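You operate a simulated robot arm through the tools that you are given. There is no shell and no other tool.

Carry out the task below with a simulated two-armed robot. There is one attempt and no reset: what you move stays moved.

## Task
Port P6 shows REVERSED: swap the two clips on the pouch, clear the alarm and start it.

The check looks at the end state, three seconds after you hand in, the way a careful person would. Anything else that was tipped, shoved, dropped, spilled or broken makes it a failure.

## Robot
Two 7-joint arms with fingered hands on one trunk that stands fixed in place. Base frame: the origin is at the foot of the trunk, x ahead of it, y to its left, z up; the work surface is at about z = 780. Readings come in mm, degrees, newtons and seconds.
The left shoulder is at [69, 172, 1352], the right one opposite. Each reaches about 1156 mm from its shoulder. Payload 5 kg a hand.
The TCP of each hand is the grasp point between the finger pads, 43 mm short of the fingertips. In the tool frame z runs along the fingers and y along their closing line. The gripper opens to 144 mm; its body begins 50 mm behind the TCP. The gripper is a hand of 5 fingers: y runs from the thumb to the fingers, the wrist lies at [-21, -124, -221] in the tool frame.
Orientation is told as [roll, pitch, yaw] about the base's x, y, z axes, in that order, counted from this pose: with the fingers straight down and the wrist toward the robot, the tool's x, y and z point along [0, 1, 0], [1, 0, 0] and [0, 0, -1] of the base frame.

## Interface
- The arms move only by the tool nudge_tool. It takes "left_plan", "right_plan" or both (then of equal length, played together; a hand with none holds still); each is a list of rows, each a list of 2 entries, a list of its own where there are three numbers: the shift along the tool's x, y, z in mm, then the turn, a rotation vector about the tool's x, y, z in degrees. In form: [[[dx, dy, dz], [ax, ay, az]], ...]. A call has 1 to 20 rows; each row shifts and turns the commanded pose from where the row before left it, along the tool's axes as they then stand. A row lasts 0.2 s, in which the tool goes at most 50 mm and 8.6 degrees; a call with a longer step from one row to the next is refused whole. A pose out of reach is approached as far as the arm can. The call stops where the force on the tool passes 90 N (or 10 N more than at its start, if that is more) or the arm is blocked; 0.2 s more then pass. In this call time passes only in rows, and 0.2 s behind the last. It gives the time, the measured TCP pose, the force on the tool (base axes), the opening and the grip force at its end, in the units of the frame above (readings bear some noise), with the torque about the TCP (base axes, N m) and any sound that the robot's microphone picked up.
- Cameras (640 x 400 px; columns grow to the right, rows downward): "scene" is now at [124.8, 6.1, 1566.7]; the picture's right is [0.06, -1.00, 0.00], its down [-0.74, -0.05, -0.67] and it looks along [0.67, 0.04, -0.74] (base axes); focal length 310 px, centre (320, 200). "left" rides on the left gripper at [-86, -108, -168] in its tool frame; the picture's right is [-0.80, -0.28, 0.53], its down [0.54, -0.73, 0.42] and it looks along [0.27, 0.63, 0.73] (tool axes); focal length 275 px, centre (320, 200). "right" rides on the right gripper at [86, -108, -168] in its tool frame; the picture's right is [-0.80, 0.28, -0.53], its down [-0.54, -0.73, 0.42] and it looks along [-0.27, 0.63, 0.73] (tool axes); focal length 275 px, centre (320, 200). There is no depth. A picture from a camera that has moved, and an enlarged one, comes with that camera's place and axes in the base frame and with its lens.
- camera(camera): a new picture of that camera. No time passes.
- lift_body(by): slides the trunk up (or, below 0, down) by that many mm; the arms and the scene camera ride with it, the base frame stays. It gives what a move gives, with no picture.
- set_fingers(index, middle, ring, little, thumb_bend, thumb_turn, hand): sets how far each is bent, from 0 (flat) to 1 (curled in); at 0.3 the hand is open as for a grip, at 0.7 the pads meet at the TCP. One left out holds its place. A second passes; each finger stops where it meets its share of the squeeze, and holds until it gets a number again. It is the only way to open and close the hand. It gives what a move gives, with no picture; readings hold the bend of each and the force on index, middle, ring, little, thumb and palm. thumb_turn goes from beside the hand (0) to across from the fingers (1), as for a grip.
- head_to(pan, tilt): turns the head with the scene camera to pan (to the left, within 86 degrees either way) and tilt (down, from -29 to 69), counted from straight ahead of the robot. It gives what a move gives.
- close_up(camera, box): a new picture of the part [left, top, right, bottom] of that camera's present view, enlarged. No time passes.
- hand_in(): hands the job in; it is judged then, once.

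Nothing tells you positions but the pictures and the camera data. Unless the task says otherwise, let go and move clear before handing in.

The tools are called after "Emit:" as a command line: name --argument value ..., lists and objects as JSON in quotes. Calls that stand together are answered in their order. nudge_tool: Moves the arms, as the interface text tells. Its arguments: {"type":"object","properties":{"left_plan":{"type":"array"},"right_plan":{"type":"array"}},"required":[]} The other tools are called the same way: lift_body (by) moves the trunk up or down; set_fingers (index, middle, ring, little, thumb_bend, thumb_turn, hand) moves the fingers one by one; head_to (pan, tilt) turns the head that bears the scene camera; camera (camera) takes a picture; close_up (camera, box) takes an enlarged picture of a part of a camera's view; hand_in () hands the job in.

At the start:

```text
clock: 0.0
left_ee_pos: [622.7, 292.3, 1183.6]
left_tool_rot: [0.0, -0.2, 0.0]
left_ft_force: [-0.3, -0.4, -1.0]
left_wrist_torque: [0.0, 0.0, -0.01]
left_finger_gap: 143.6
left_gripper_force: 0.1
left_shape: jaw
left_bend: [0.3, 0.3, 0.3, 0.3, 0.3, 0.98]
left_finger forces: [0.0, 0.0, 0.0, 0.0, 0.0, 0.1]
right_ee_pos: [669.9, -170.8, 1184.8]
right_tool_rot: [-0.1, -0.2, 0.0]
right_ft_force: [0.1, -0.5, -0.5]
right_wrist_torque: [0.01, 0.01, -0.01]
right_finger_gap: 143.5
right_gripper_force: 0.2
right_shape: jaw
right_bend: [0.3, 0.3, 0.3, 0.3, 0.3, 0.98]
right_finger forces: [0.0, 0.0, 0.0, 0.0, 0.0, 0.0]
trunk travel left (down, up): [-450.0, 490.0]
head pan, tilt (commanded): [3.6, 48.0]
```

scene: 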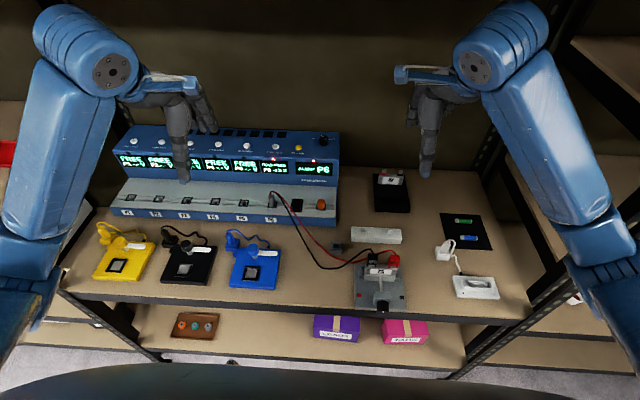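
right: 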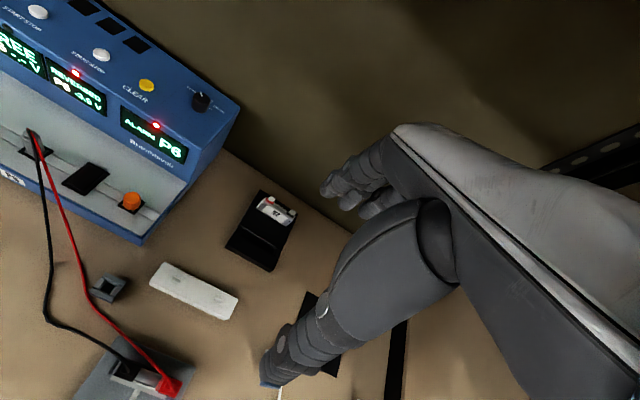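
left: 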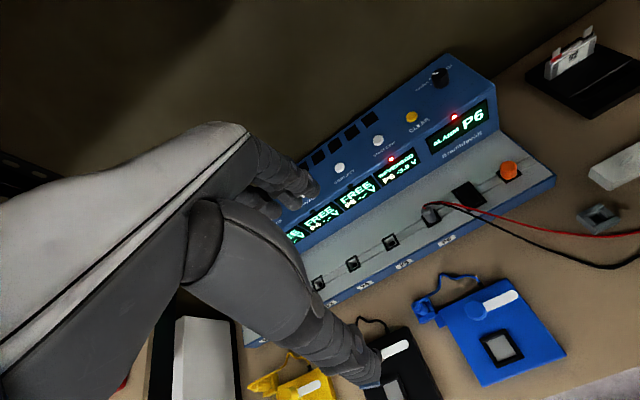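

I see a battery charger bank with port P6 showing an alarm, with red and black leads running to a pouch on a grey stand. I'll take enlarged pictures before moving anything.

Emit:
close_up --camera "scene" --box '[320, 220, 440, 320]'

Emit:
close_up --camera "scene" --box '[220, 120, 350, 230]'

Emit:
close_up --camera "scene" --box '[100, 110, 260, 220]'

Emit:
close_up --camera "right" --box '[60, 240, 260, 400]'

```text
4.00 times, centred on (380, 270) of scene
camera zoom: at [124.8, 6.1, 1566.7], right [0.06, -1.0, 0.0], down [-0.74, -0.05, -0.67], along [0.67, 0.04, -0.74], focal length 1242 px, centre (80, -80)
```

zoom: 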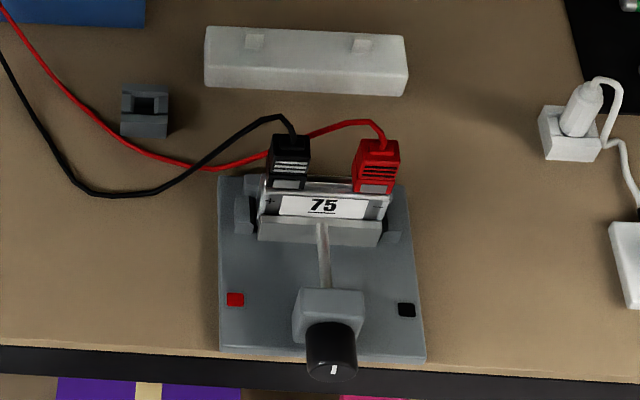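

```text
3.64 times, centred on (285, 175) of scene
camera zoom: at [124.8, 6.1, 1566.7], right [0.06, -1.0, 0.0], down [-0.74, -0.05, -0.67], along [0.67, 0.04, -0.74], focal length 1129 px, centre (447, 291)
```

zoom: 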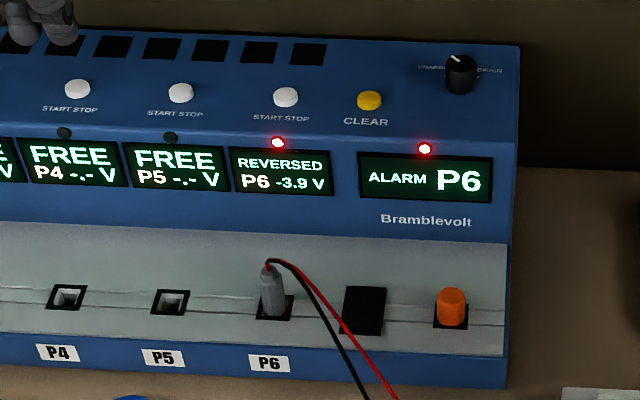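

```text
3.64 times, centred on (180, 165) of scene
camera zoom: at [124.8, 6.1, 1566.7], right [0.06, -1.0, 0.0], down [-0.74, -0.05, -0.67], along [0.67, 0.04, -0.74], focal length 1129 px, centre (829, 327)
```

zoom: 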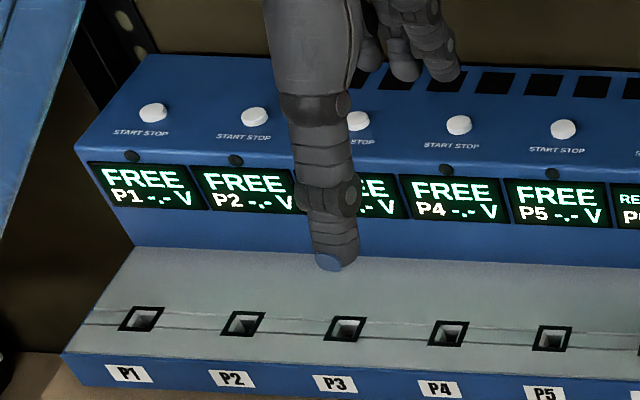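

```text
2.50 times, centred on (160, 320) of right
camera zoom: at [560.5, -84.6, 1352.7], right [0.28, -0.8, 0.54], down [-0.72, -0.54, -0.42], along [0.63, -0.27, -0.73], focal length 688 px, centre (720, -100)
```

zoom: 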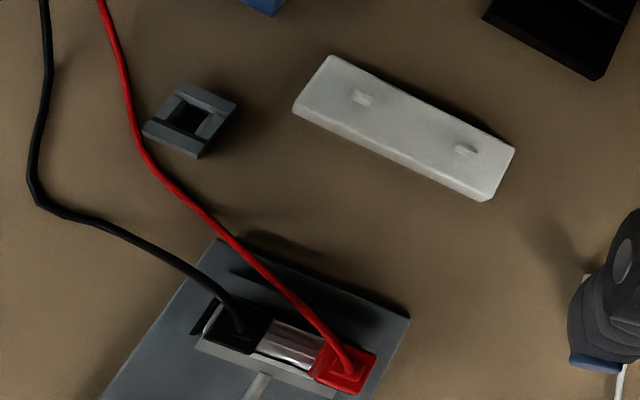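

The pouch "75" stands in a grey clamp with the black clip on the left tab and the red clip on the right. The clamp's marks suggest red belongs on the left and black on the right. I'll look closer at the clips, the white rail, the small grey block and the mode knob.

Emit:
close_up --camera "scene" --box '[375, 245, 425, 285]'

Emit:
close_up --camera "scene" --box '[340, 220, 430, 260]'

Emit:
close_up --camera "scene" --box '[280, 125, 340, 165]'

Emit:
close_up --camera "scene" --box '[360, 160, 520, 310]'

Emit:
close_up --camera "scene" --box '[80, 210, 300, 300]'

```text
10.00 times, centred on (400, 265) of scene
camera zoom: at [124.8, 6.1, 1566.7], right [0.06, -1.0, 0.0], down [-0.74, -0.05, -0.67], along [0.67, 0.04, -0.74], focal length 3104 px, centre (-480, -450)
```

zoom: 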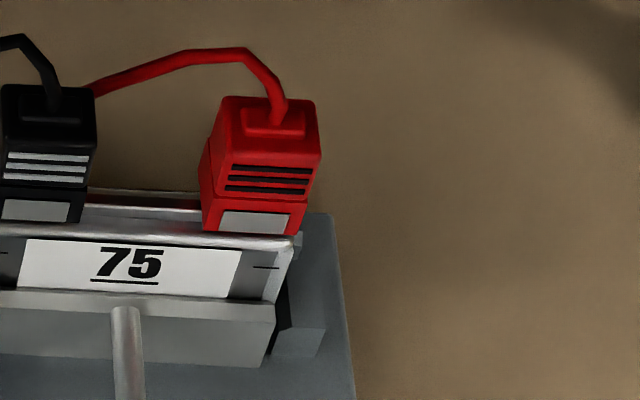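

```text
7.11 times, centred on (385, 240) of scene
camera zoom: at [124.8, 6.1, 1566.7], right [0.06, -1.0, 0.0], down [-0.74, -0.05, -0.67], along [0.67, 0.04, -0.74], focal length 2208 px, centre (-142, -84)
```

zoom: 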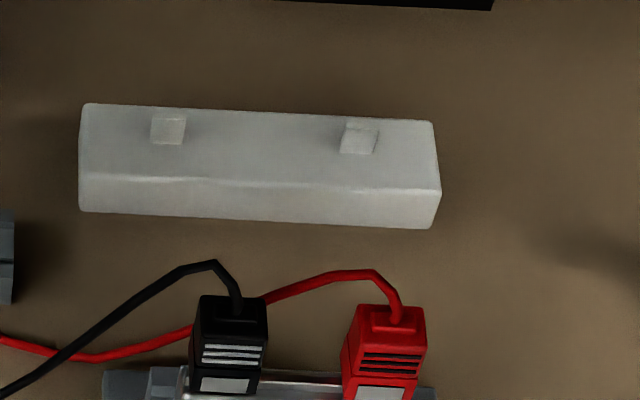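

```text
10.00 times, centred on (310, 145) of scene
camera zoom: at [124.8, 6.1, 1566.7], right [0.06, -1.0, 0.0], down [-0.74, -0.05, -0.67], along [0.67, 0.04, -0.74], focal length 3104 px, centre (420, 750)
```

zoom: 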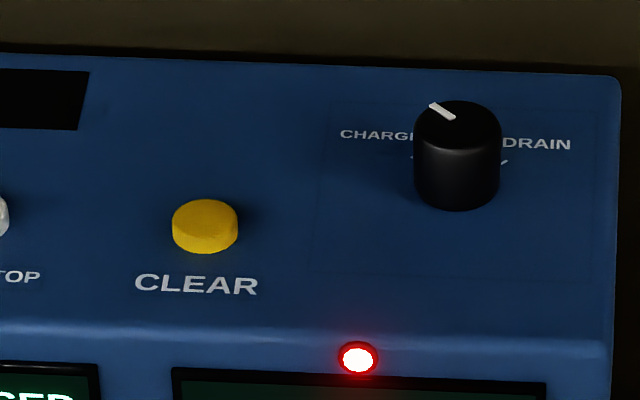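

```text
2.67 times, centred on (440, 235) of scene
camera zoom: at [124.8, 6.1, 1566.7], right [0.06, -1.0, 0.0], down [-0.74, -0.05, -0.67], along [0.67, 0.04, -0.74], focal length 828 px, centre (0, 107)
```

zoom: 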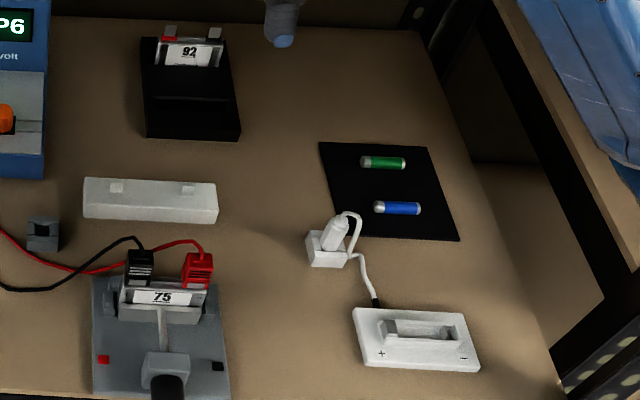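

```text
2.91 times, centred on (190, 255) of scene
camera zoom: at [124.8, 6.1, 1566.7], right [0.06, -1.0, 0.0], down [-0.74, -0.05, -0.67], along [0.67, 0.04, -0.74], focal length 903 px, centre (698, 40)
```

zoom: 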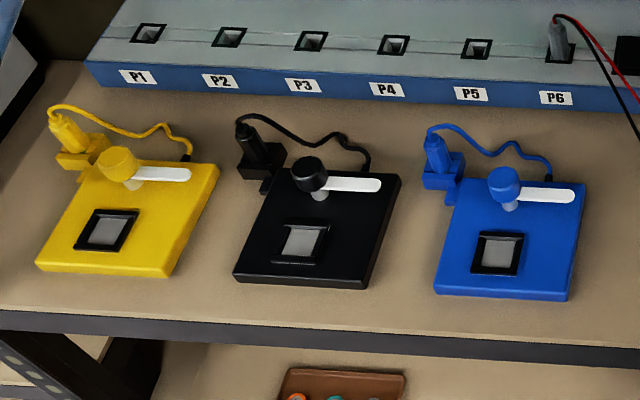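

The mode knob points to CHARGE. The white rail behind the clamp has two pegs about 80 mm apart, which look like parking spots for clips. I'll close the right hand in free air to see how its fingers meet.

Emit:
set_fingers --hand "right" --index 0.65 --middle 0.65 --ring 0.65 --little 0.65 --thumb_bend 0.65 --thumb_turn 1.0

Emit:
camera --camera "right"

Emit:
close_up --camera "scene" --box '[380, 50, 540, 200]'

```text
clock: 1.0
left_ee_pos: [623.4, 291.9, 1184.2]
left_tool_rot: [0.0, -0.1, 0.0]
left_ft_force: [0.1, -0.6, 0.1]
left_wrist_torque: [-0.01, -0.01, 0.0]
left_finger_gap: 143.8
left_gripper_force: 0.1
left_shape: jaw
left_bend: [0.3, 0.3, 0.3, 0.3, 0.3, 0.98]
left_finger forces: [0.0, 0.1, 0.0, 0.0, 0.0, 0.1]
right_ee_pos: [670.5, -171.2, 1183.9]
right_tool_rot: [0.0, -0.1, 0.0]
right_ft_force: [0.8, 0.7, -0.4]
right_wrist_torque: [0.01, 0.02, 0.01]
right_finger_gap: 25.4
right_gripper_force: 0.0
right_shape: fingers
right_bend: [0.65, 0.65, 0.65, 0.65, 0.65, 1.0]
right_finger forces: [0.0, 0.0, 0.0, 0.0, 0.0, 0.1]
trunk travel left (down, up): [-450.0, 490.0]
head pan, tilt (commanded): [3.6, 48.0]
```

```text
taken
camera right: at [560.5, -84.6, 1352.7], right [0.28, -0.8, 0.54], down [-0.73, -0.54, -0.42], along [0.63, -0.27, -0.73], focal length 275 px, centre (320, 200)
```

right: 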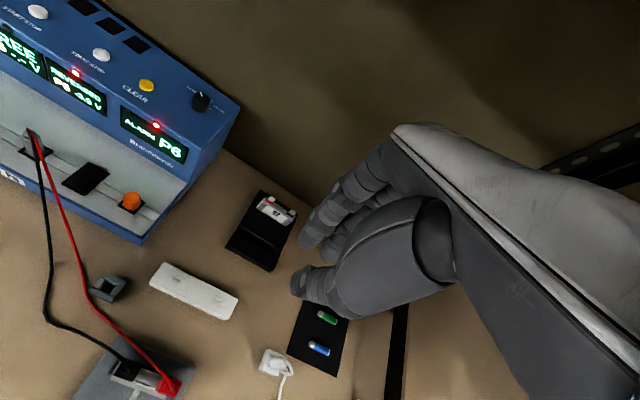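

```text
2.67 times, centred on (460, 125) of scene
camera zoom: at [124.8, 6.1, 1566.7], right [0.06, -1.0, 0.0], down [-0.74, -0.05, -0.67], along [0.67, 0.04, -0.74], focal length 828 px, centre (-53, 400)
```

zoom: 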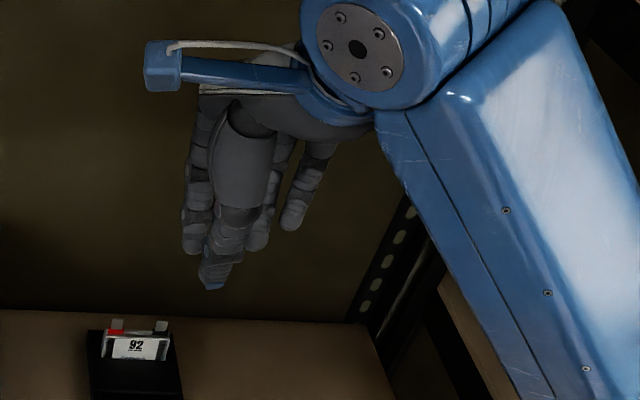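

With the right hand at 0.65 the pads are about 25 mm apart, and the thumb sits opposite the index and middle fingers. I'll look closely at the clips from the right hand's camera.

Emit:
close_up --camera "right" --box '[90, 330, 202, 400]'

Emit:
close_up --camera "scene" --box '[352, 245, 402, 285]'

Emit:
close_up --camera "scene" --box '[350, 275, 415, 315]'

```text
5.71 times, centred on (146, 365) of right
camera zoom: at [560.5, -84.6, 1352.7], right [0.28, -0.8, 0.54], down [-0.73, -0.54, -0.42], along [0.63, -0.27, -0.73], focal length 1573 px, centre (1314, -743)
```

zoom: 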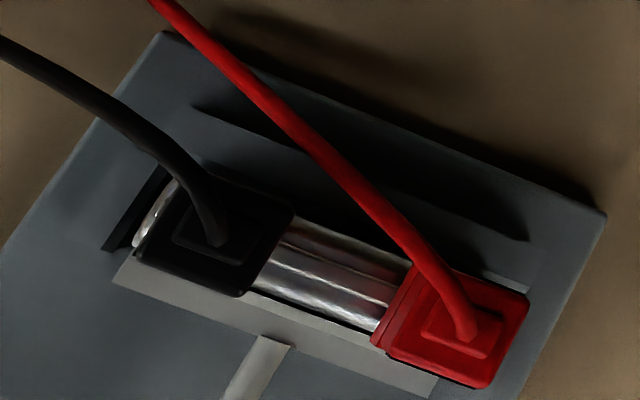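

```text
10.00 times, centred on (377, 265) of scene
camera zoom: at [124.8, 6.1, 1566.7], right [0.06, -1.0, 0.0], down [-0.74, -0.05, -0.67], along [0.67, 0.04, -0.74], focal length 3104 px, centre (-250, -450)
```

zoom: 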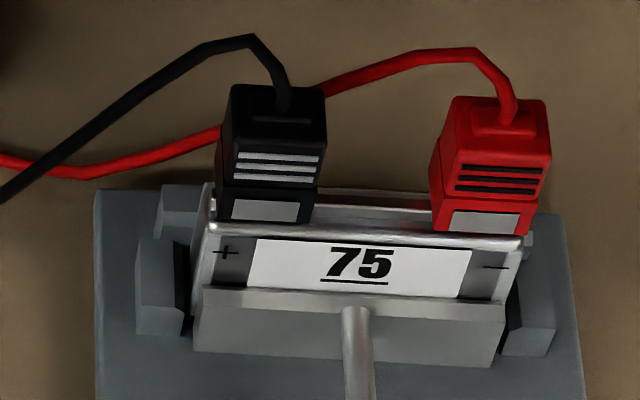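

```text
9.85 times, centred on (382, 295) of scene
camera zoom: at [124.8, 6.1, 1566.7], right [0.06, -1.0, 0.0], down [-0.74, -0.05, -0.67], along [0.67, 0.04, -0.74], focal length 3056 px, centre (-295, -735)
```

zoom: 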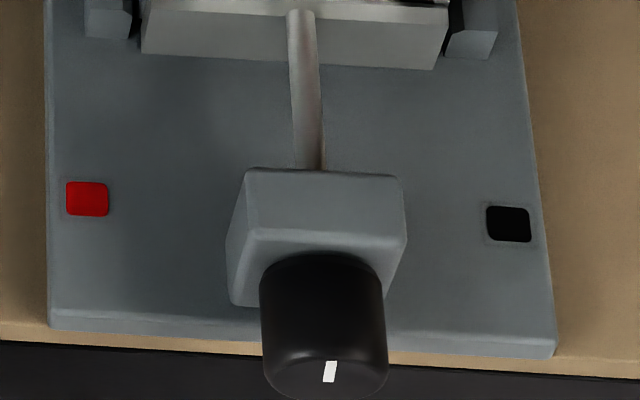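

The pouch is marked + on the left and − on the right, so red must go left and black right. I'll zoom in on the right hand's digits to see how the tips converge.

Emit:
close_up --camera "right" --box '[260, 150, 420, 330]'

Emit:
close_up --camera "scene" --box '[410, 80, 470, 165]'

```text
2.22 times, centred on (340, 240) of right
camera zoom: at [560.5, -84.6, 1352.7], right [0.28, -0.8, 0.54], down [-0.73, -0.54, -0.42], along [0.63, -0.27, -0.73], focal length 612 px, centre (276, 111)
```

zoom: 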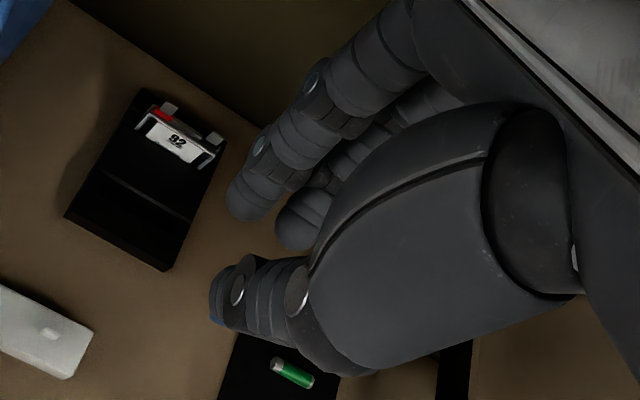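

```text
4.71 times, centred on (440, 122) of scene
camera zoom: at [124.8, 6.1, 1566.7], right [0.06, -1.0, 0.0], down [-0.74, -0.05, -0.67], along [0.67, 0.04, -0.74], focal length 1461 px, centre (-245, 565)
```

zoom: 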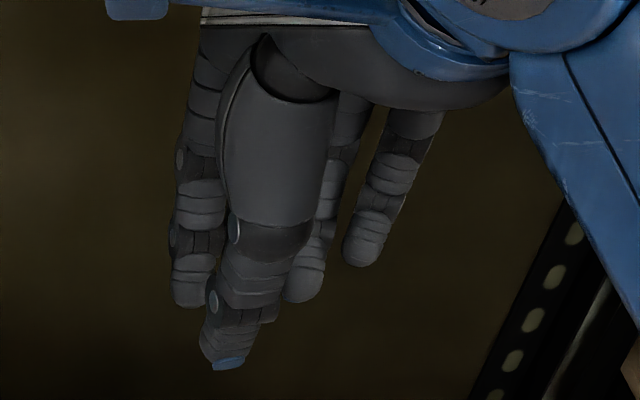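

The fingertips reach about 46 mm below the TCP and stay nearly parallel, so I can pinch the top 25 mm of a clip with the TCP near z = 905. The red clip is at about (554, −157, 885 at its top) and the black one about 56 mm to its left. I'll curl the ring and little fingers, part-open the pinch and hover over the red clip.

Emit:
set_fingers --hand "right" --index 0.52 --middle 0.52 --ring 1.0 --little 1.0 --thumb_bend 0.52 --thumb_turn 1.0

Emit:
nudge_tool --right_plan '[[[2.5, -14.5, 22], [0, 0, 0]], [[2.5, -14.5, 22], [0, 0, 0]], [[2.5, -14.5, 22], [0, 0, 0]], [[2.5, -14.5, 22], [0, 0, 0]], [[2.5, -14.5, 22], [0, 0, 0]], [[2.5, -14.5, 22], [0, 0, 0]], [[2.5, -14.5, 22], [0, 0, 0]], [[2.5, -14.5, 22], [0, 0, 0]]]'

Emit:
camera --camera "right"

Emit:
camera --camera "scene"

Emit:
camera --camera "left"

```text
clock: 2.0
left_ee_pos: [621.8, 290.6, 1184.2]
left_tool_rot: [-0.1, -0.1, 0.0]
left_ft_force: [0.0, -0.8, -0.6]
left_wrist_torque: [-0.04, 0.0, -0.02]
left_finger_gap: 143.6
left_gripper_force: 0.1
left_shape: jaw
left_bend: [0.3, 0.3, 0.3, 0.3, 0.3, 0.98]
left_finger forces: [0.1, 0.0, 0.0, 0.1, 0.0, 0.1]
right_ee_pos: [671.2, -170.9, 1184.9]
right_tool_rot: [0.1, -0.2, -0.1]
right_ft_force: [0.2, -0.4, -0.6]
right_wrist_torque: [-0.05, -0.03, 0.02]
right_finger_gap: 70.6
right_gripper_force: 0.0
right_shape: fingers
right_bend: [0.52, 0.52, 1.0, 1.0, 0.52, 1.0]
right_finger forces: [0.0, 0.0, 0.1, 0.1, 0.0, 0.0]
trunk travel left (down, up): [-450.0, 490.0]
head pan, tilt (commanded): [3.6, 48.0]
```

```text
clock: 3.8
left_ee_pos: [623.2, 290.7, 1183.3]
left_tool_rot: [0.0, 0.1, 0.0]
left_ft_force: [0.9, -0.2, -0.4]
left_wrist_torque: [-0.01, -0.01, -0.01]
left_finger_gap: 143.6
left_gripper_force: 0.0
left_shape: jaw
left_bend: [0.3, 0.3, 0.3, 0.3, 0.3, 0.98]
left_finger forces: [0.0, 0.0, 0.0, 0.0, 0.0, 0.1]
right_ee_pos: [555.5, -153.0, 1008.7]
right_tool_rot: [0.0, -0.2, 0.0]
right_ft_force: [-0.1, -0.3, 1.1]
right_wrist_torque: [-0.05, -0.01, 0.02]
right_finger_gap: 70.7
right_gripper_force: 0.1
right_shape: fingers
right_bend: [0.52, 0.52, 1.0, 1.0, 0.52, 1.0]
right_finger forces: [0.0, 0.0, 0.1, 0.0, 0.0, 0.0]
trunk travel left (down, up): [-450.0, 490.0]
head pan, tilt (commanded): [3.6, 48.0]
```

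```text
taken
camera right: at [445.0, -66.9, 1175.7], right [0.28, -0.8, 0.54], down [-0.72, -0.54, -0.42], along [0.63, -0.27, -0.73], focal length 275 px, centre (320, 200)
```

right: 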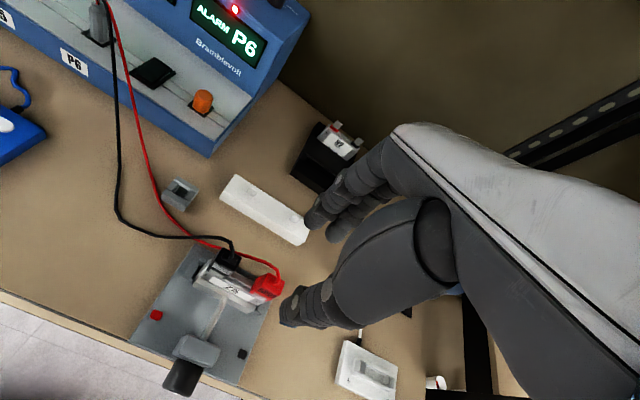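

```text
taken
camera scene: at [126.0, 5.4, 1566.7], right [0.06, -1.0, 0.0], down [-0.74, -0.05, -0.67], along [0.67, 0.04, -0.74], focal length 310 px, centre (320, 200)
```

scene: 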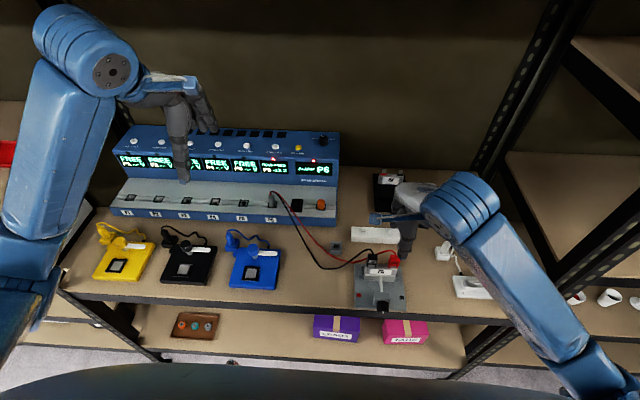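

```text
taken
camera left: at [515.3, 203.9, 1351.1], right [-0.28, -0.8, -0.53], down [-0.73, 0.54, -0.42], along [0.63, 0.27, -0.73], focal length 275 px, centre (320, 200)
```

left: 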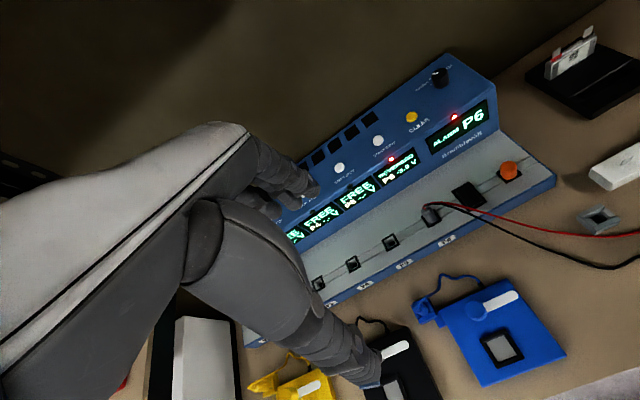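

The right hand hovers above the red clip. I'll zoom in on the tips and the clip to calibrate.

Emit:
close_up --camera "scene" --box '[350, 190, 450, 290]'

Emit:
close_up --camera "right" --box '[180, 180, 360, 360]'

```text
4.00 times, centred on (400, 240) of scene
camera zoom: at [126.0, 5.4, 1566.7], right [0.06, -1.0, 0.0], down [-0.74, -0.05, -0.67], along [0.67, 0.04, -0.74], focal length 1242 px, centre (0, 40)
```

zoom: 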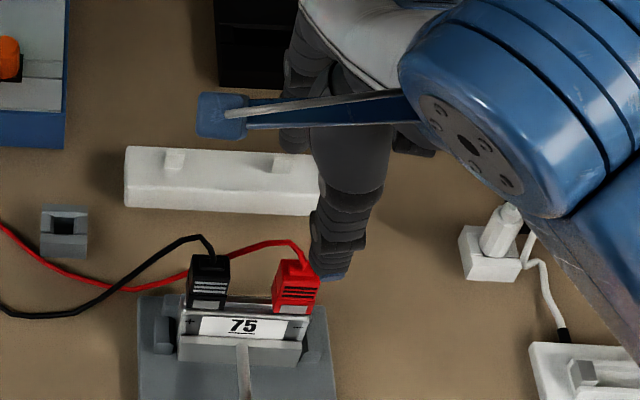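

```text
2.22 times, centred on (270, 270) of right
camera zoom: at [445.0, -66.9, 1175.7], right [0.28, -0.8, 0.54], down [-0.72, -0.54, -0.42], along [0.63, -0.27, -0.73], focal length 612 px, centre (431, 44)
```

zoom: 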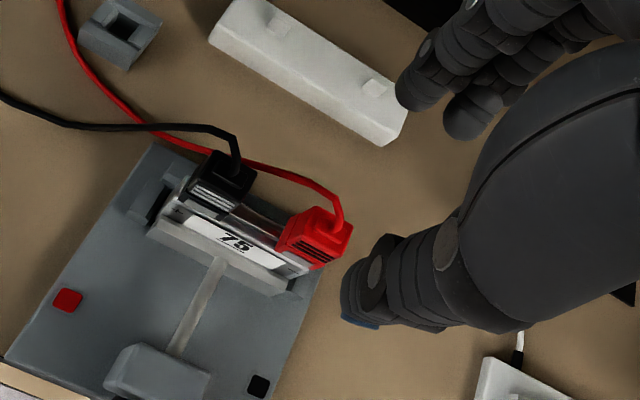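

The tips straddle a centre at about tool x = −7, so the TCP should be near (555, −150.5). I'll shift slightly and descend part way, then check.

Emit:
nudge_tool --right_plan '[[[1.2, 0, 15], [0, 0, 0]], [[1.2, 0, 15], [0, 0, 0]], [[0, 0, 15], [0, 0, 0]], [[0, 0, 15], [0, 0, 0]]]'

Emit:
close_up --camera "scene" --box '[350, 210, 450, 290]'

Emit:
close_up --camera "right" --box '[200, 180, 360, 340]'

```text
clock: 4.8
left_ee_pos: [623.7, 291.5, 1184.5]
left_tool_rot: [0.0, -0.1, 0.0]
left_ft_force: [-0.3, -0.1, -0.1]
left_wrist_torque: [0.02, -0.02, -0.03]
left_finger_gap: 143.9
left_gripper_force: 0.2
left_shape: jaw
left_bend: [0.3, 0.3, 0.3, 0.3, 0.3, 0.98]
left_finger forces: [0.1, 0.1, 0.1, 0.1, 0.0, 0.0]
right_ee_pos: [555.0, -148.5, 946.2]
right_tool_rot: [0.0, 0.0, 0.0]
right_ft_force: [-0.9, 0.0, -0.8]
right_wrist_torque: [-0.03, -0.01, 0.0]
right_finger_gap: 70.6
right_gripper_force: 0.0
right_shape: fingers
right_bend: [0.52, 0.52, 1.0, 1.0, 0.52, 1.0]
right_finger forces: [0.1, 0.0, 0.0, 0.0, 0.0, 0.1]
trunk travel left (down, up): [-450.0, 490.0]
head pan, tilt (commanded): [3.6, 48.0]
```

```text
5.00 times, centred on (400, 250) of scene
camera zoom: at [126.4, 5.6, 1566.6], right [0.06, -1.0, 0.0], down [-0.74, -0.05, -0.67], along [0.67, 0.04, -0.74], focal length 1552 px, centre (-80, -50)
```

zoom: 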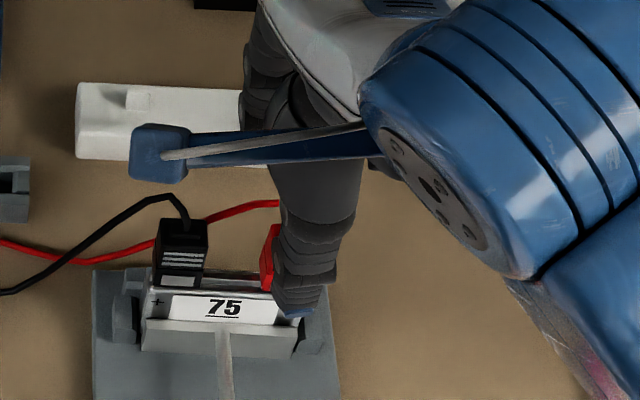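

```text
2.50 times, centred on (280, 260) of right
camera zoom: at [445.7, -61.7, 1114.9], right [0.28, -0.8, 0.53], down [-0.73, -0.54, -0.42], along [0.63, -0.27, -0.73], focal length 688 px, centre (420, 50)
```

zoom: 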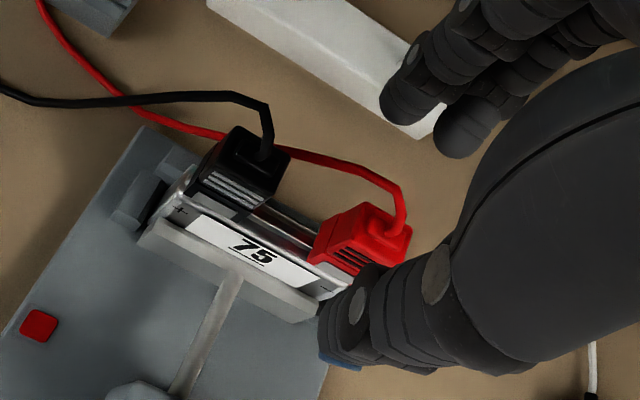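

The index and middle fingers are centred on the red clip. I'll go down 30 mm, shift 2 mm to the right, and then close the pinch.

Emit:
nudge_tool --right_plan '[[[-1, 0, 10], [0, 0, 0]], [[-1, 0, 10], [0, 0, 0]], [[0, 0, 10], [0, 0, 0]]]'

Emit:
close_up --camera "right" --box '[220, 180, 360, 320]'

Emit:
close_up --camera "scene" --box '[350, 220, 430, 290]'

```text
clock: 5.6
left_ee_pos: [623.6, 290.4, 1183.3]
left_tool_rot: [0.0, 0.0, 0.0]
left_ft_force: [0.0, -0.5, 0.0]
left_wrist_torque: [-0.01, 0.05, -0.01]
left_finger_gap: 143.9
left_gripper_force: 0.1
left_shape: jaw
left_bend: [0.3, 0.3, 0.3, 0.3, 0.3, 0.98]
left_finger forces: [0.0, 0.0, 0.0, 0.0, 0.0, 0.0]
right_ee_pos: [556.1, -152.0, 917.4]
right_tool_rot: [0.0, -0.1, 0.1]
right_ft_force: [0.2, 0.1, -0.1]
right_wrist_torque: [-0.01, 0.0, 0.03]
right_finger_gap: 70.6
right_gripper_force: 0.1
right_shape: fingers
right_bend: [0.52, 0.52, 1.0, 1.0, 0.52, 1.0]
right_finger forces: [0.0, 0.0, 0.1, 0.0, 0.0, 0.0]
trunk travel left (down, up): [-450.0, 490.0]
head pan, tilt (commanded): [3.6, 48.0]
```

```text
2.86 times, centred on (290, 250) of right
camera zoom: at [445.9, -64.9, 1085.4], right [0.28, -0.8, 0.53], down [-0.73, -0.54, -0.42], along [0.63, -0.27, -0.73], focal length 786 px, centre (406, 57)
```

zoom: 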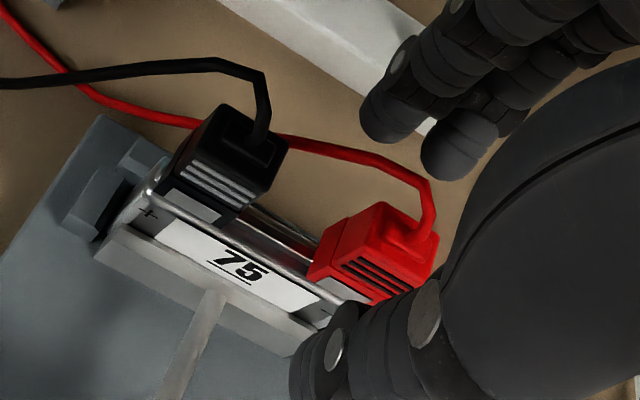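

```text
5.71 times, centred on (390, 255) of scene
camera zoom: at [126.6, 5.3, 1566.5], right [0.06, -1.0, 0.0], down [-0.74, -0.05, -0.67], along [0.67, 0.04, -0.74], focal length 1774 px, centre (-80, -114)
```

zoom: 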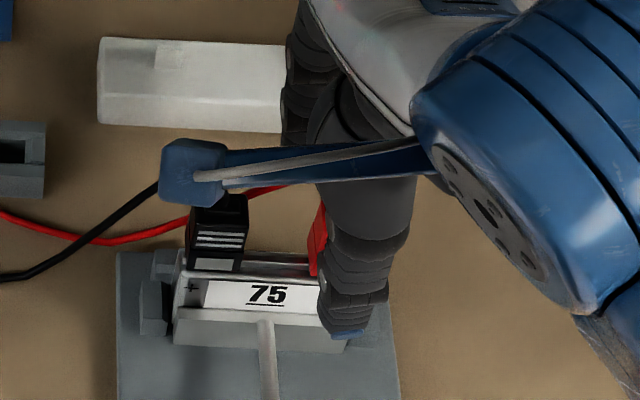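

Everything looks aligned. I'll close the pinch in two steps.

Emit:
set_fingers --hand "right" --index 0.63 --middle 0.63 --thumb_bend 0.63

Emit:
close_up --camera "right" --box '[220, 180, 360, 320]'

Emit:
close_up --camera "scene" --box '[350, 220, 430, 290]'

```text
clock: 6.6
left_ee_pos: [623.4, 291.5, 1183.6]
left_tool_rot: [0.1, 0.1, 0.0]
left_ft_force: [-0.3, 0.4, -0.4]
left_wrist_torque: [0.03, 0.0, -0.01]
left_finger_gap: 144.0
left_gripper_force: 0.1
left_shape: jaw
left_bend: [0.3, 0.3, 0.3, 0.3, 0.3, 0.98]
left_finger forces: [0.1, 0.1, 0.0, 0.0, 0.0, 0.1]
right_ee_pos: [554.8, -151.3, 916.7]
right_tool_rot: [0.0, 0.0, 0.0]
right_ft_force: [-0.3, -0.1, 0.3]
right_wrist_torque: [0.01, 0.01, 0.02]
right_finger_gap: 32.3
right_gripper_force: 0.0
right_shape: fingers
right_bend: [0.63, 0.63, 1.0, 1.0, 0.63, 1.0]
right_finger forces: [0.0, 0.0, 0.0, 0.0, 0.0, 0.0]
trunk travel left (down, up): [-450.0, 490.0]
head pan, tilt (commanded): [3.6, 48.0]
```

```text
2.86 times, centred on (290, 250) of right
camera zoom: at [446.1, -64.9, 1085.5], right [0.28, -0.8, 0.53], down [-0.73, -0.54, -0.42], along [0.63, -0.27, -0.73], focal length 786 px, centre (406, 57)
```

zoom: 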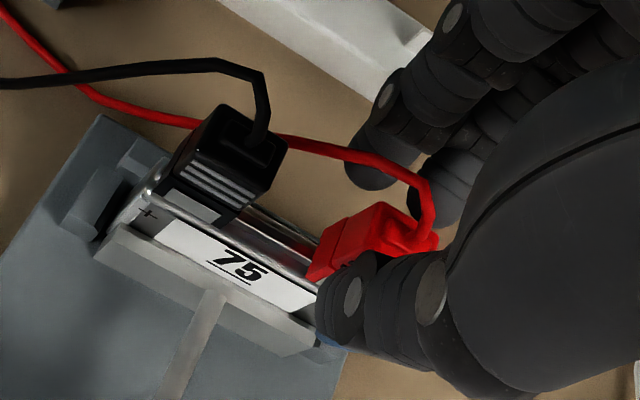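

```text
5.71 times, centred on (390, 255) of scene
camera zoom: at [126.6, 5.4, 1566.5], right [0.06, -1.0, 0.0], down [-0.74, -0.05, -0.67], along [0.67, 0.04, -0.74], focal length 1774 px, centre (-80, -114)
```

zoom: 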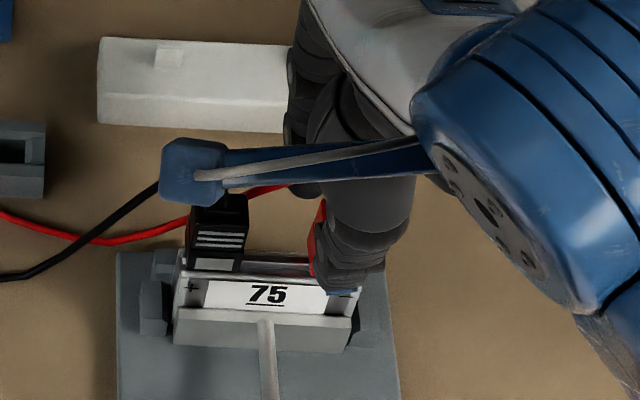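

The digits straddle the clip without contact. I'll close further.

Emit:
set_fingers --hand "right" --index 0.72 --middle 0.72 --thumb_bend 0.72

Emit:
close_up --camera "right" --box '[220, 180, 360, 320]'

Emit:
close_up --camera "scene" --box '[350, 220, 430, 290]'

```text
clock: 7.6
left_ee_pos: [623.7, 291.3, 1184.1]
left_tool_rot: [0.1, 0.0, 0.0]
left_ft_force: [0.1, -0.5, -0.3]
left_wrist_torque: [-0.03, -0.02, -0.02]
left_finger_gap: 143.6
left_gripper_force: 0.2
left_shape: jaw
left_bend: [0.3, 0.3, 0.3, 0.3, 0.3, 0.98]
left_finger forces: [0.1, 0.1, 0.1, 0.0, 0.1, 0.0]
right_ee_pos: [556.2, -153.0, 917.8]
right_tool_rot: [0.0, 0.0, 0.1]
right_ft_force: [0.1, 1.1, -1.1]
right_wrist_torque: [0.04, 0.08, 0.02]
right_finger_gap: 19.3
right_gripper_force: 11.4
right_shape: fingers
right_bend: [0.71, 0.71, 1.0, 1.0, 0.66, 1.0]
right_finger forces: [6.1, 4.8, 0.0, 0.0, 11.9, 0.0]
trunk travel left (down, up): [-450.0, 490.0]
head pan, tilt (commanded): [3.6, 48.0]
```

```text
2.86 times, centred on (290, 250) of right
camera zoom: at [446.1, -64.9, 1085.4], right [0.28, -0.8, 0.53], down [-0.73, -0.54, -0.42], along [0.63, -0.27, -0.73], focal length 786 px, centre (406, 57)
```

zoom: 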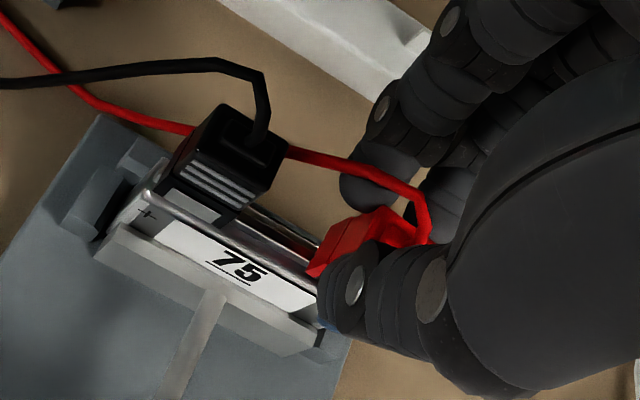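

```text
5.71 times, centred on (390, 255) of scene
camera zoom: at [126.7, 5.4, 1566.5], right [0.06, -1.0, 0.0], down [-0.74, -0.05, -0.67], along [0.67, 0.04, -0.74], focal length 1774 px, centre (-80, -114)
```

zoom: 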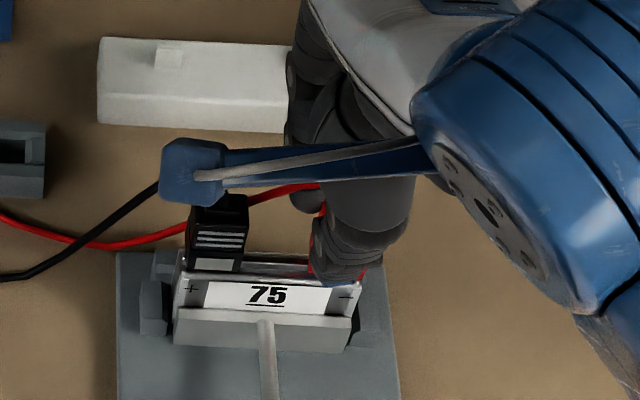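

The clip is gripped at about 11 N. I'll squeeze a bit more and then lift slowly.

Emit:
set_fingers --hand "right" --index 0.8 --middle 0.8 --thumb_bend 0.8

Emit:
nudge_tool --right_plan '[[[0, 0, -2], [0, 0, 0]], [[0, 0, -2], [0, 0, 0]], [[0, 0, -2], [0, 0, 0]]]'

Emit:
close_up --camera "right" --box '[220, 180, 360, 320]'

Emit:
close_up --camera "scene" --box '[350, 220, 430, 290]'

```text
clock: 8.6
left_ee_pos: [623.2, 290.8, 1183.4]
left_tool_rot: [0.0, 0.1, 0.0]
left_ft_force: [-0.2, 0.1, -0.7]
left_wrist_torque: [0.0, 0.01, 0.01]
left_finger_gap: 143.5
left_gripper_force: 0.1
left_shape: jaw
left_bend: [0.3, 0.3, 0.3, 0.3, 0.3, 0.98]
left_finger forces: [0.0, 0.1, 0.1, 0.1, 0.0, 0.1]
right_ee_pos: [555.8, -150.6, 915.8]
right_tool_rot: [0.0, 0.0, 0.0]
right_ft_force: [0.4, -0.1, -2.9]
right_wrist_torque: [-0.03, -0.01, 0.09]
right_finger_gap: 17.8
right_gripper_force: 20.5
right_shape: fingers
right_bend: [0.72, 0.67, 1.0, 1.0, 0.67, 1.0]
right_finger forces: [9.6, 11.0, 0.0, 0.0, 20.6, 0.0]
trunk travel left (down, up): [-450.0, 490.0]
head pan, tilt (commanded): [3.6, 48.0]
```

```text
clock: 9.4
left_ee_pos: [624.7, 290.4, 1183.9]
left_tool_rot: [0.0, -0.1, 0.0]
left_ft_force: [-0.1, -0.3, -0.7]
left_wrist_torque: [-0.01, -0.01, 0.02]
left_finger_gap: 144.0
left_gripper_force: 0.1
left_shape: jaw
left_bend: [0.3, 0.3, 0.3, 0.3, 0.3, 0.98]
left_finger forces: [0.0, 0.0, 0.0, 0.0, 0.0, 0.0]
right_ee_pos: [555.5, -152.8, 921.8]
right_tool_rot: [0.0, 0.1, -0.1]
right_ft_force: [0.5, -0.5, -6.2]
right_wrist_torque: [0.03, 0.01, 0.06]
right_finger_gap: 17.5
right_gripper_force: 19.8
right_shape: fingers
right_bend: [0.72, 0.67, 1.0, 1.0, 0.67, 1.0]
right_finger forces: [9.3, 9.7, 0.1, 0.1, 20.1, 0.0]
trunk travel left (down, up): [-450.0, 490.0]
head pan, tilt (commanded): [3.6, 48.0]
```

```text
2.86 times, centred on (290, 250) of right
camera zoom: at [446.5, -65.5, 1091.4], right [0.29, -0.8, 0.53], down [-0.73, -0.54, -0.42], along [0.63, -0.27, -0.73], focal length 786 px, centre (406, 57)
```

zoom: 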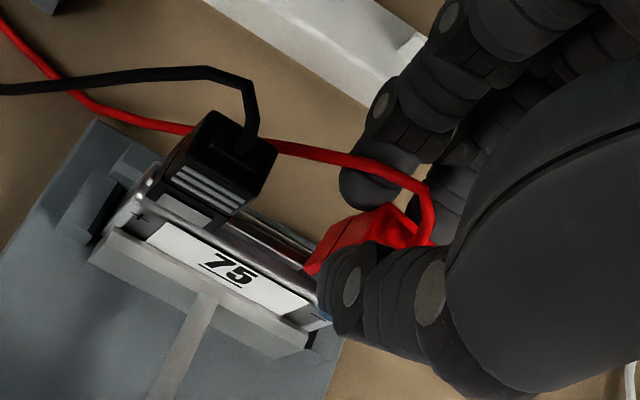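

```text
5.71 times, centred on (390, 255) of scene
camera zoom: at [127.1, 5.3, 1566.5], right [0.06, -1.0, 0.0], down [-0.74, -0.05, -0.67], along [0.67, 0.04, -0.74], focal length 1774 px, centre (-80, -114)
```

zoom: 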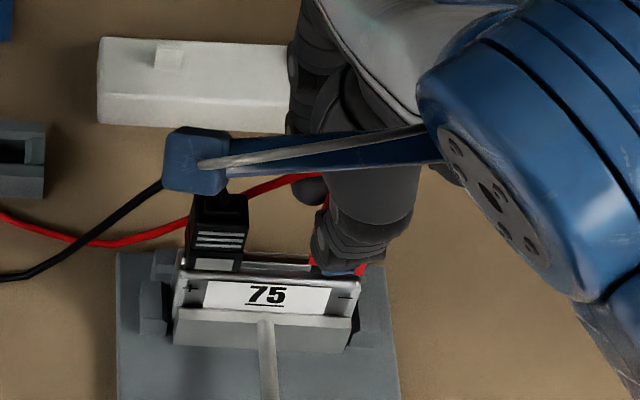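

The red clip is coming up with the fingers and the pouch stays put. I'll keep lifting.

Emit:
nudge_tool --right_plan '[[[0, 0, -3], [0, 0, 0]], [[0, 0, -3], [0, 0, 0]], [[0, 0, -4], [0, 0, 0]], [[0, 0, -5], [0, 0, 0]], [[0, 0, -5], [0, 0, 0]]]'

Emit:
close_up --camera "right" --box '[220, 180, 360, 320]'

Emit:
close_up --camera "scene" --box '[350, 220, 430, 290]'

```text
clock: 10.6
left_ee_pos: [625.0, 290.9, 1183.3]
left_tool_rot: [-0.1, 0.0, 0.0]
left_ft_force: [-1.1, 0.7, -1.0]
left_wrist_torque: [-0.01, 0.02, -0.01]
left_finger_gap: 143.6
left_gripper_force: 0.0
left_shape: jaw
left_bend: [0.3, 0.3, 0.3, 0.3, 0.3, 0.98]
left_finger forces: [0.0, 0.0, 0.1, 0.1, 0.1, 0.0]
right_ee_pos: [556.7, -149.9, 943.8]
right_tool_rot: [0.1, 0.1, 0.0]
right_ft_force: [-0.2, 0.2, -0.3]
right_wrist_torque: [0.01, -0.02, 0.02]
right_finger_gap: 12.1
right_gripper_force: 20.6
right_shape: fingers
right_bend: [0.72, 0.72, 1.0, 1.0, 0.7, 1.0]
right_finger forces: [9.5, 12.0, 0.1, 0.0, 18.7, 0.0]
trunk travel left (down, up): [-450.0, 490.0]
head pan, tilt (commanded): [3.6, 48.0]
```

```text
2.86 times, centred on (290, 250) of right
camera zoom: at [445.8, -64.1, 1111.7], right [0.28, -0.8, 0.53], down [-0.73, -0.54, -0.42], along [0.63, -0.27, -0.73], focal length 786 px, centre (406, 57)
```

zoom: 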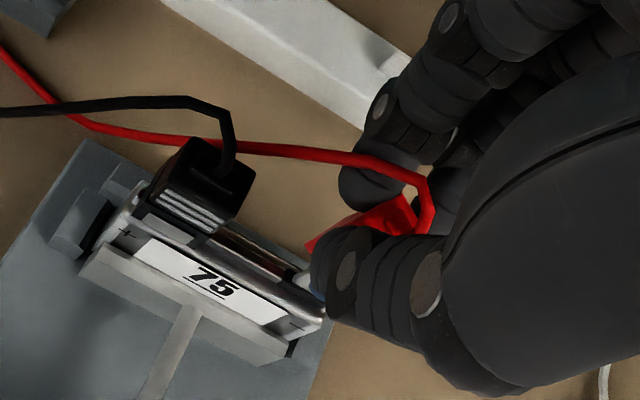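

```text
5.71 times, centred on (390, 255) of scene
camera zoom: at [126.7, 5.5, 1566.5], right [0.06, -1.0, 0.0], down [-0.74, -0.05, -0.67], along [0.67, 0.04, -0.74], focal length 1774 px, centre (-80, -114)
```

zoom: 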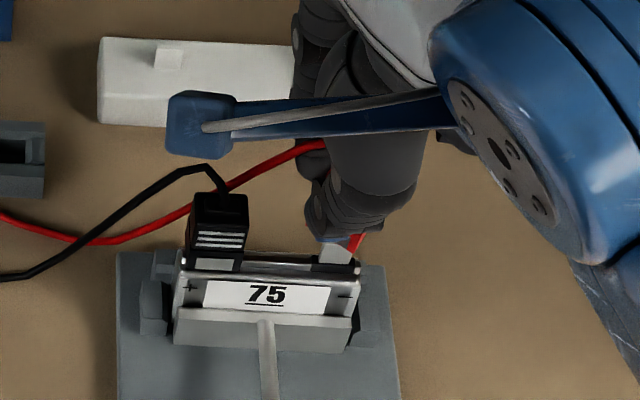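

The red clip came free and the silver tab is now visible. I'll lift clear and inspect how the clip sits in the fingers.

Emit:
nudge_tool --right_plan '[[[0, 0, -15], [0, 0, 0]], [[0, 0, -15], [0, 0, 0]], [[0, 0, -15], [0, 0, 0]], [[0, 0, -15], [0, 0, 0]]]'

Emit:
close_up --camera "right" --box '[240, 190, 380, 330]'

Emit:
close_up --camera "scene" --box '[350, 200, 430, 290]'

Emit:
camera --camera "scene"

```text
clock: 11.6
left_ee_pos: [623.8, 290.9, 1183.6]
left_tool_rot: [0.0, 0.0, -0.1]
left_ft_force: [-0.5, -0.2, -1.1]
left_wrist_torque: [0.0, 0.01, -0.01]
left_finger_gap: 143.6
left_gripper_force: 0.1
left_shape: jaw
left_bend: [0.3, 0.3, 0.3, 0.3, 0.3, 0.98]
left_finger forces: [0.0, 0.1, 0.0, 0.1, 0.1, 0.1]
right_ee_pos: [557.2, -152.7, 1003.5]
right_tool_rot: [0.0, 0.1, 0.2]
right_ft_force: [-0.5, -0.6, -0.8]
right_wrist_torque: [0.02, 0.02, -0.01]
right_finger_gap: 12.4
right_gripper_force: 20.4
right_shape: fingers
right_bend: [0.72, 0.72, 1.0, 1.0, 0.7, 1.0]
right_finger forces: [9.4, 12.1, 0.0, 0.1, 18.6, 0.1]
trunk travel left (down, up): [-450.0, 490.0]
head pan, tilt (commanded): [3.6, 48.0]
```

```text
2.86 times, centred on (310, 260) of right
camera zoom: at [446.7, -65.9, 1171.5], right [0.28, -0.8, 0.53], down [-0.73, -0.54, -0.42], along [0.63, -0.27, -0.73], focal length 786 px, centre (349, 29)
```

zoom: 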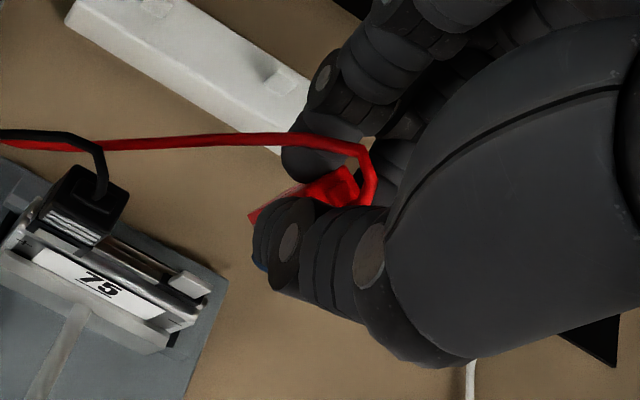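

```text
4.44 times, centred on (390, 245) of scene
camera zoom: at [126.8, 5.8, 1566.5], right [0.06, -1.0, 0.0], down [-0.74, -0.05, -0.67], along [0.67, 0.04, -0.74], focal length 1380 px, centre (9, 0)
```

zoom: 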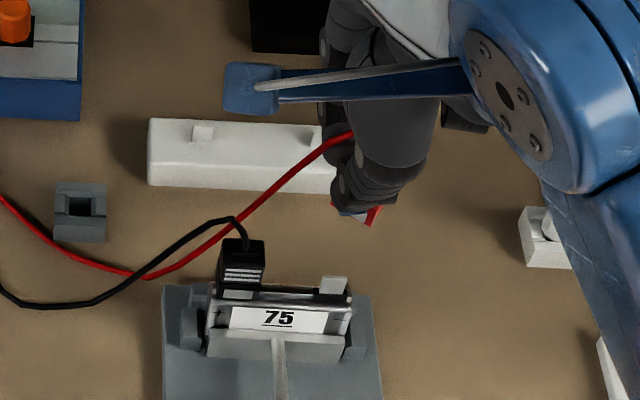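

```text
taken
camera scene: at [126.8, 5.8, 1566.5], right [0.06, -1.0, 0.0], down [-0.74, -0.05, -0.67], along [0.67, 0.04, -0.74], focal length 310 px, centre (320, 200)
```

scene: 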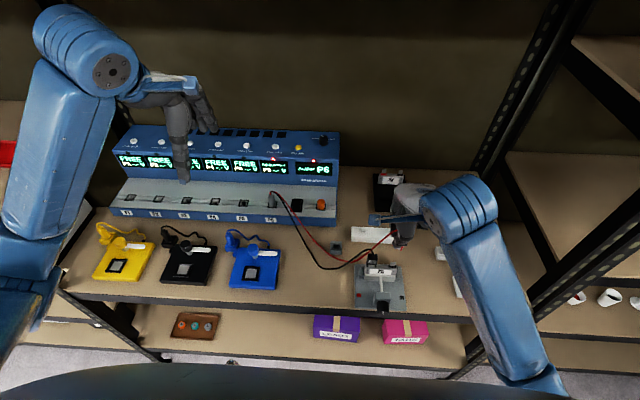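

The red clip is held and clear. I'll zoom in to judge its tilt in the fingers.

Emit:
close_up --camera "scene" --box '[385, 225, 415, 255]'

Emit:
close_up --camera "right" --box '[275, 225, 345, 275]'

Emit:
close_up --camera "scene" --box '[360, 255, 410, 290]'

```text
13.33 times, centred on (400, 240) of scene
camera zoom: at [126.8, 5.8, 1566.5], right [0.06, -1.0, 0.0], down [-0.74, -0.05, -0.67], along [0.67, 0.04, -0.74], focal length 4139 px, centre (-747, -333)
```

zoom: 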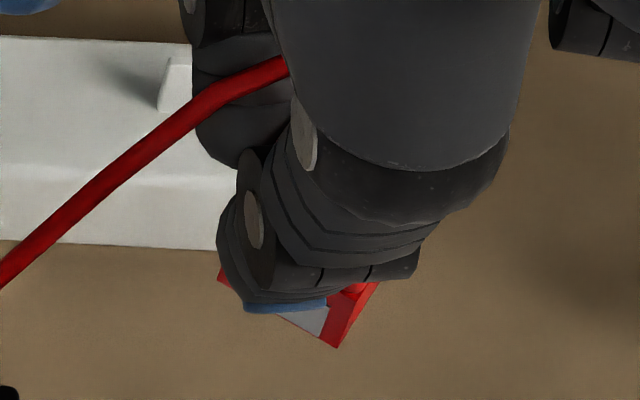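

```text
8.00 times, centred on (310, 250) of right
camera zoom: at [446.7, -65.9, 1171.5], right [0.28, -0.8, 0.53], down [-0.73, -0.54, -0.42], along [0.63, -0.27, -0.73], focal length 2202 px, centre (400, -200)
```

zoom: 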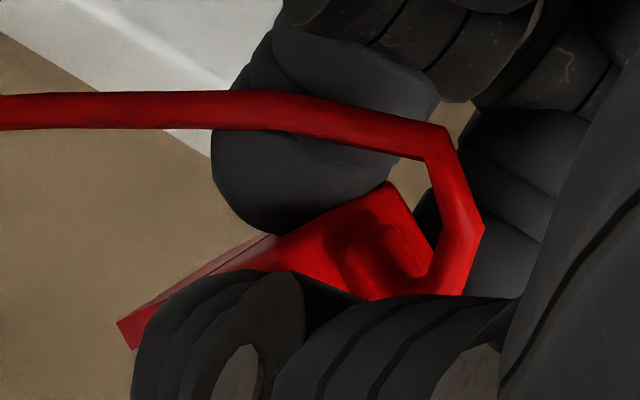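

```text
11.43 times, centred on (385, 272) of scene
camera zoom: at [126.8, 5.8, 1566.5], right [0.06, -1.0, 0.0], down [-0.74, -0.05, -0.67], along [0.67, 0.04, -0.74], focal length 3548 px, centre (-423, -629)
```

zoom: 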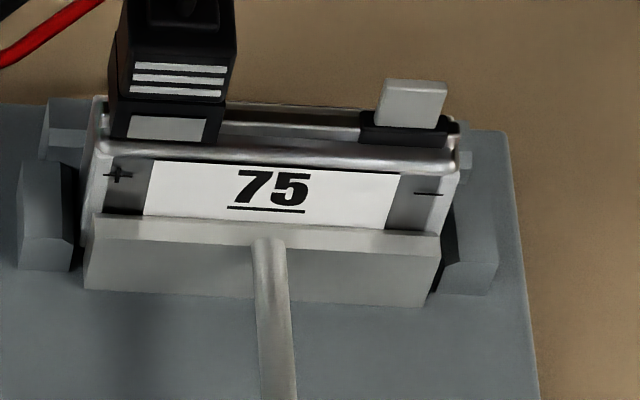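

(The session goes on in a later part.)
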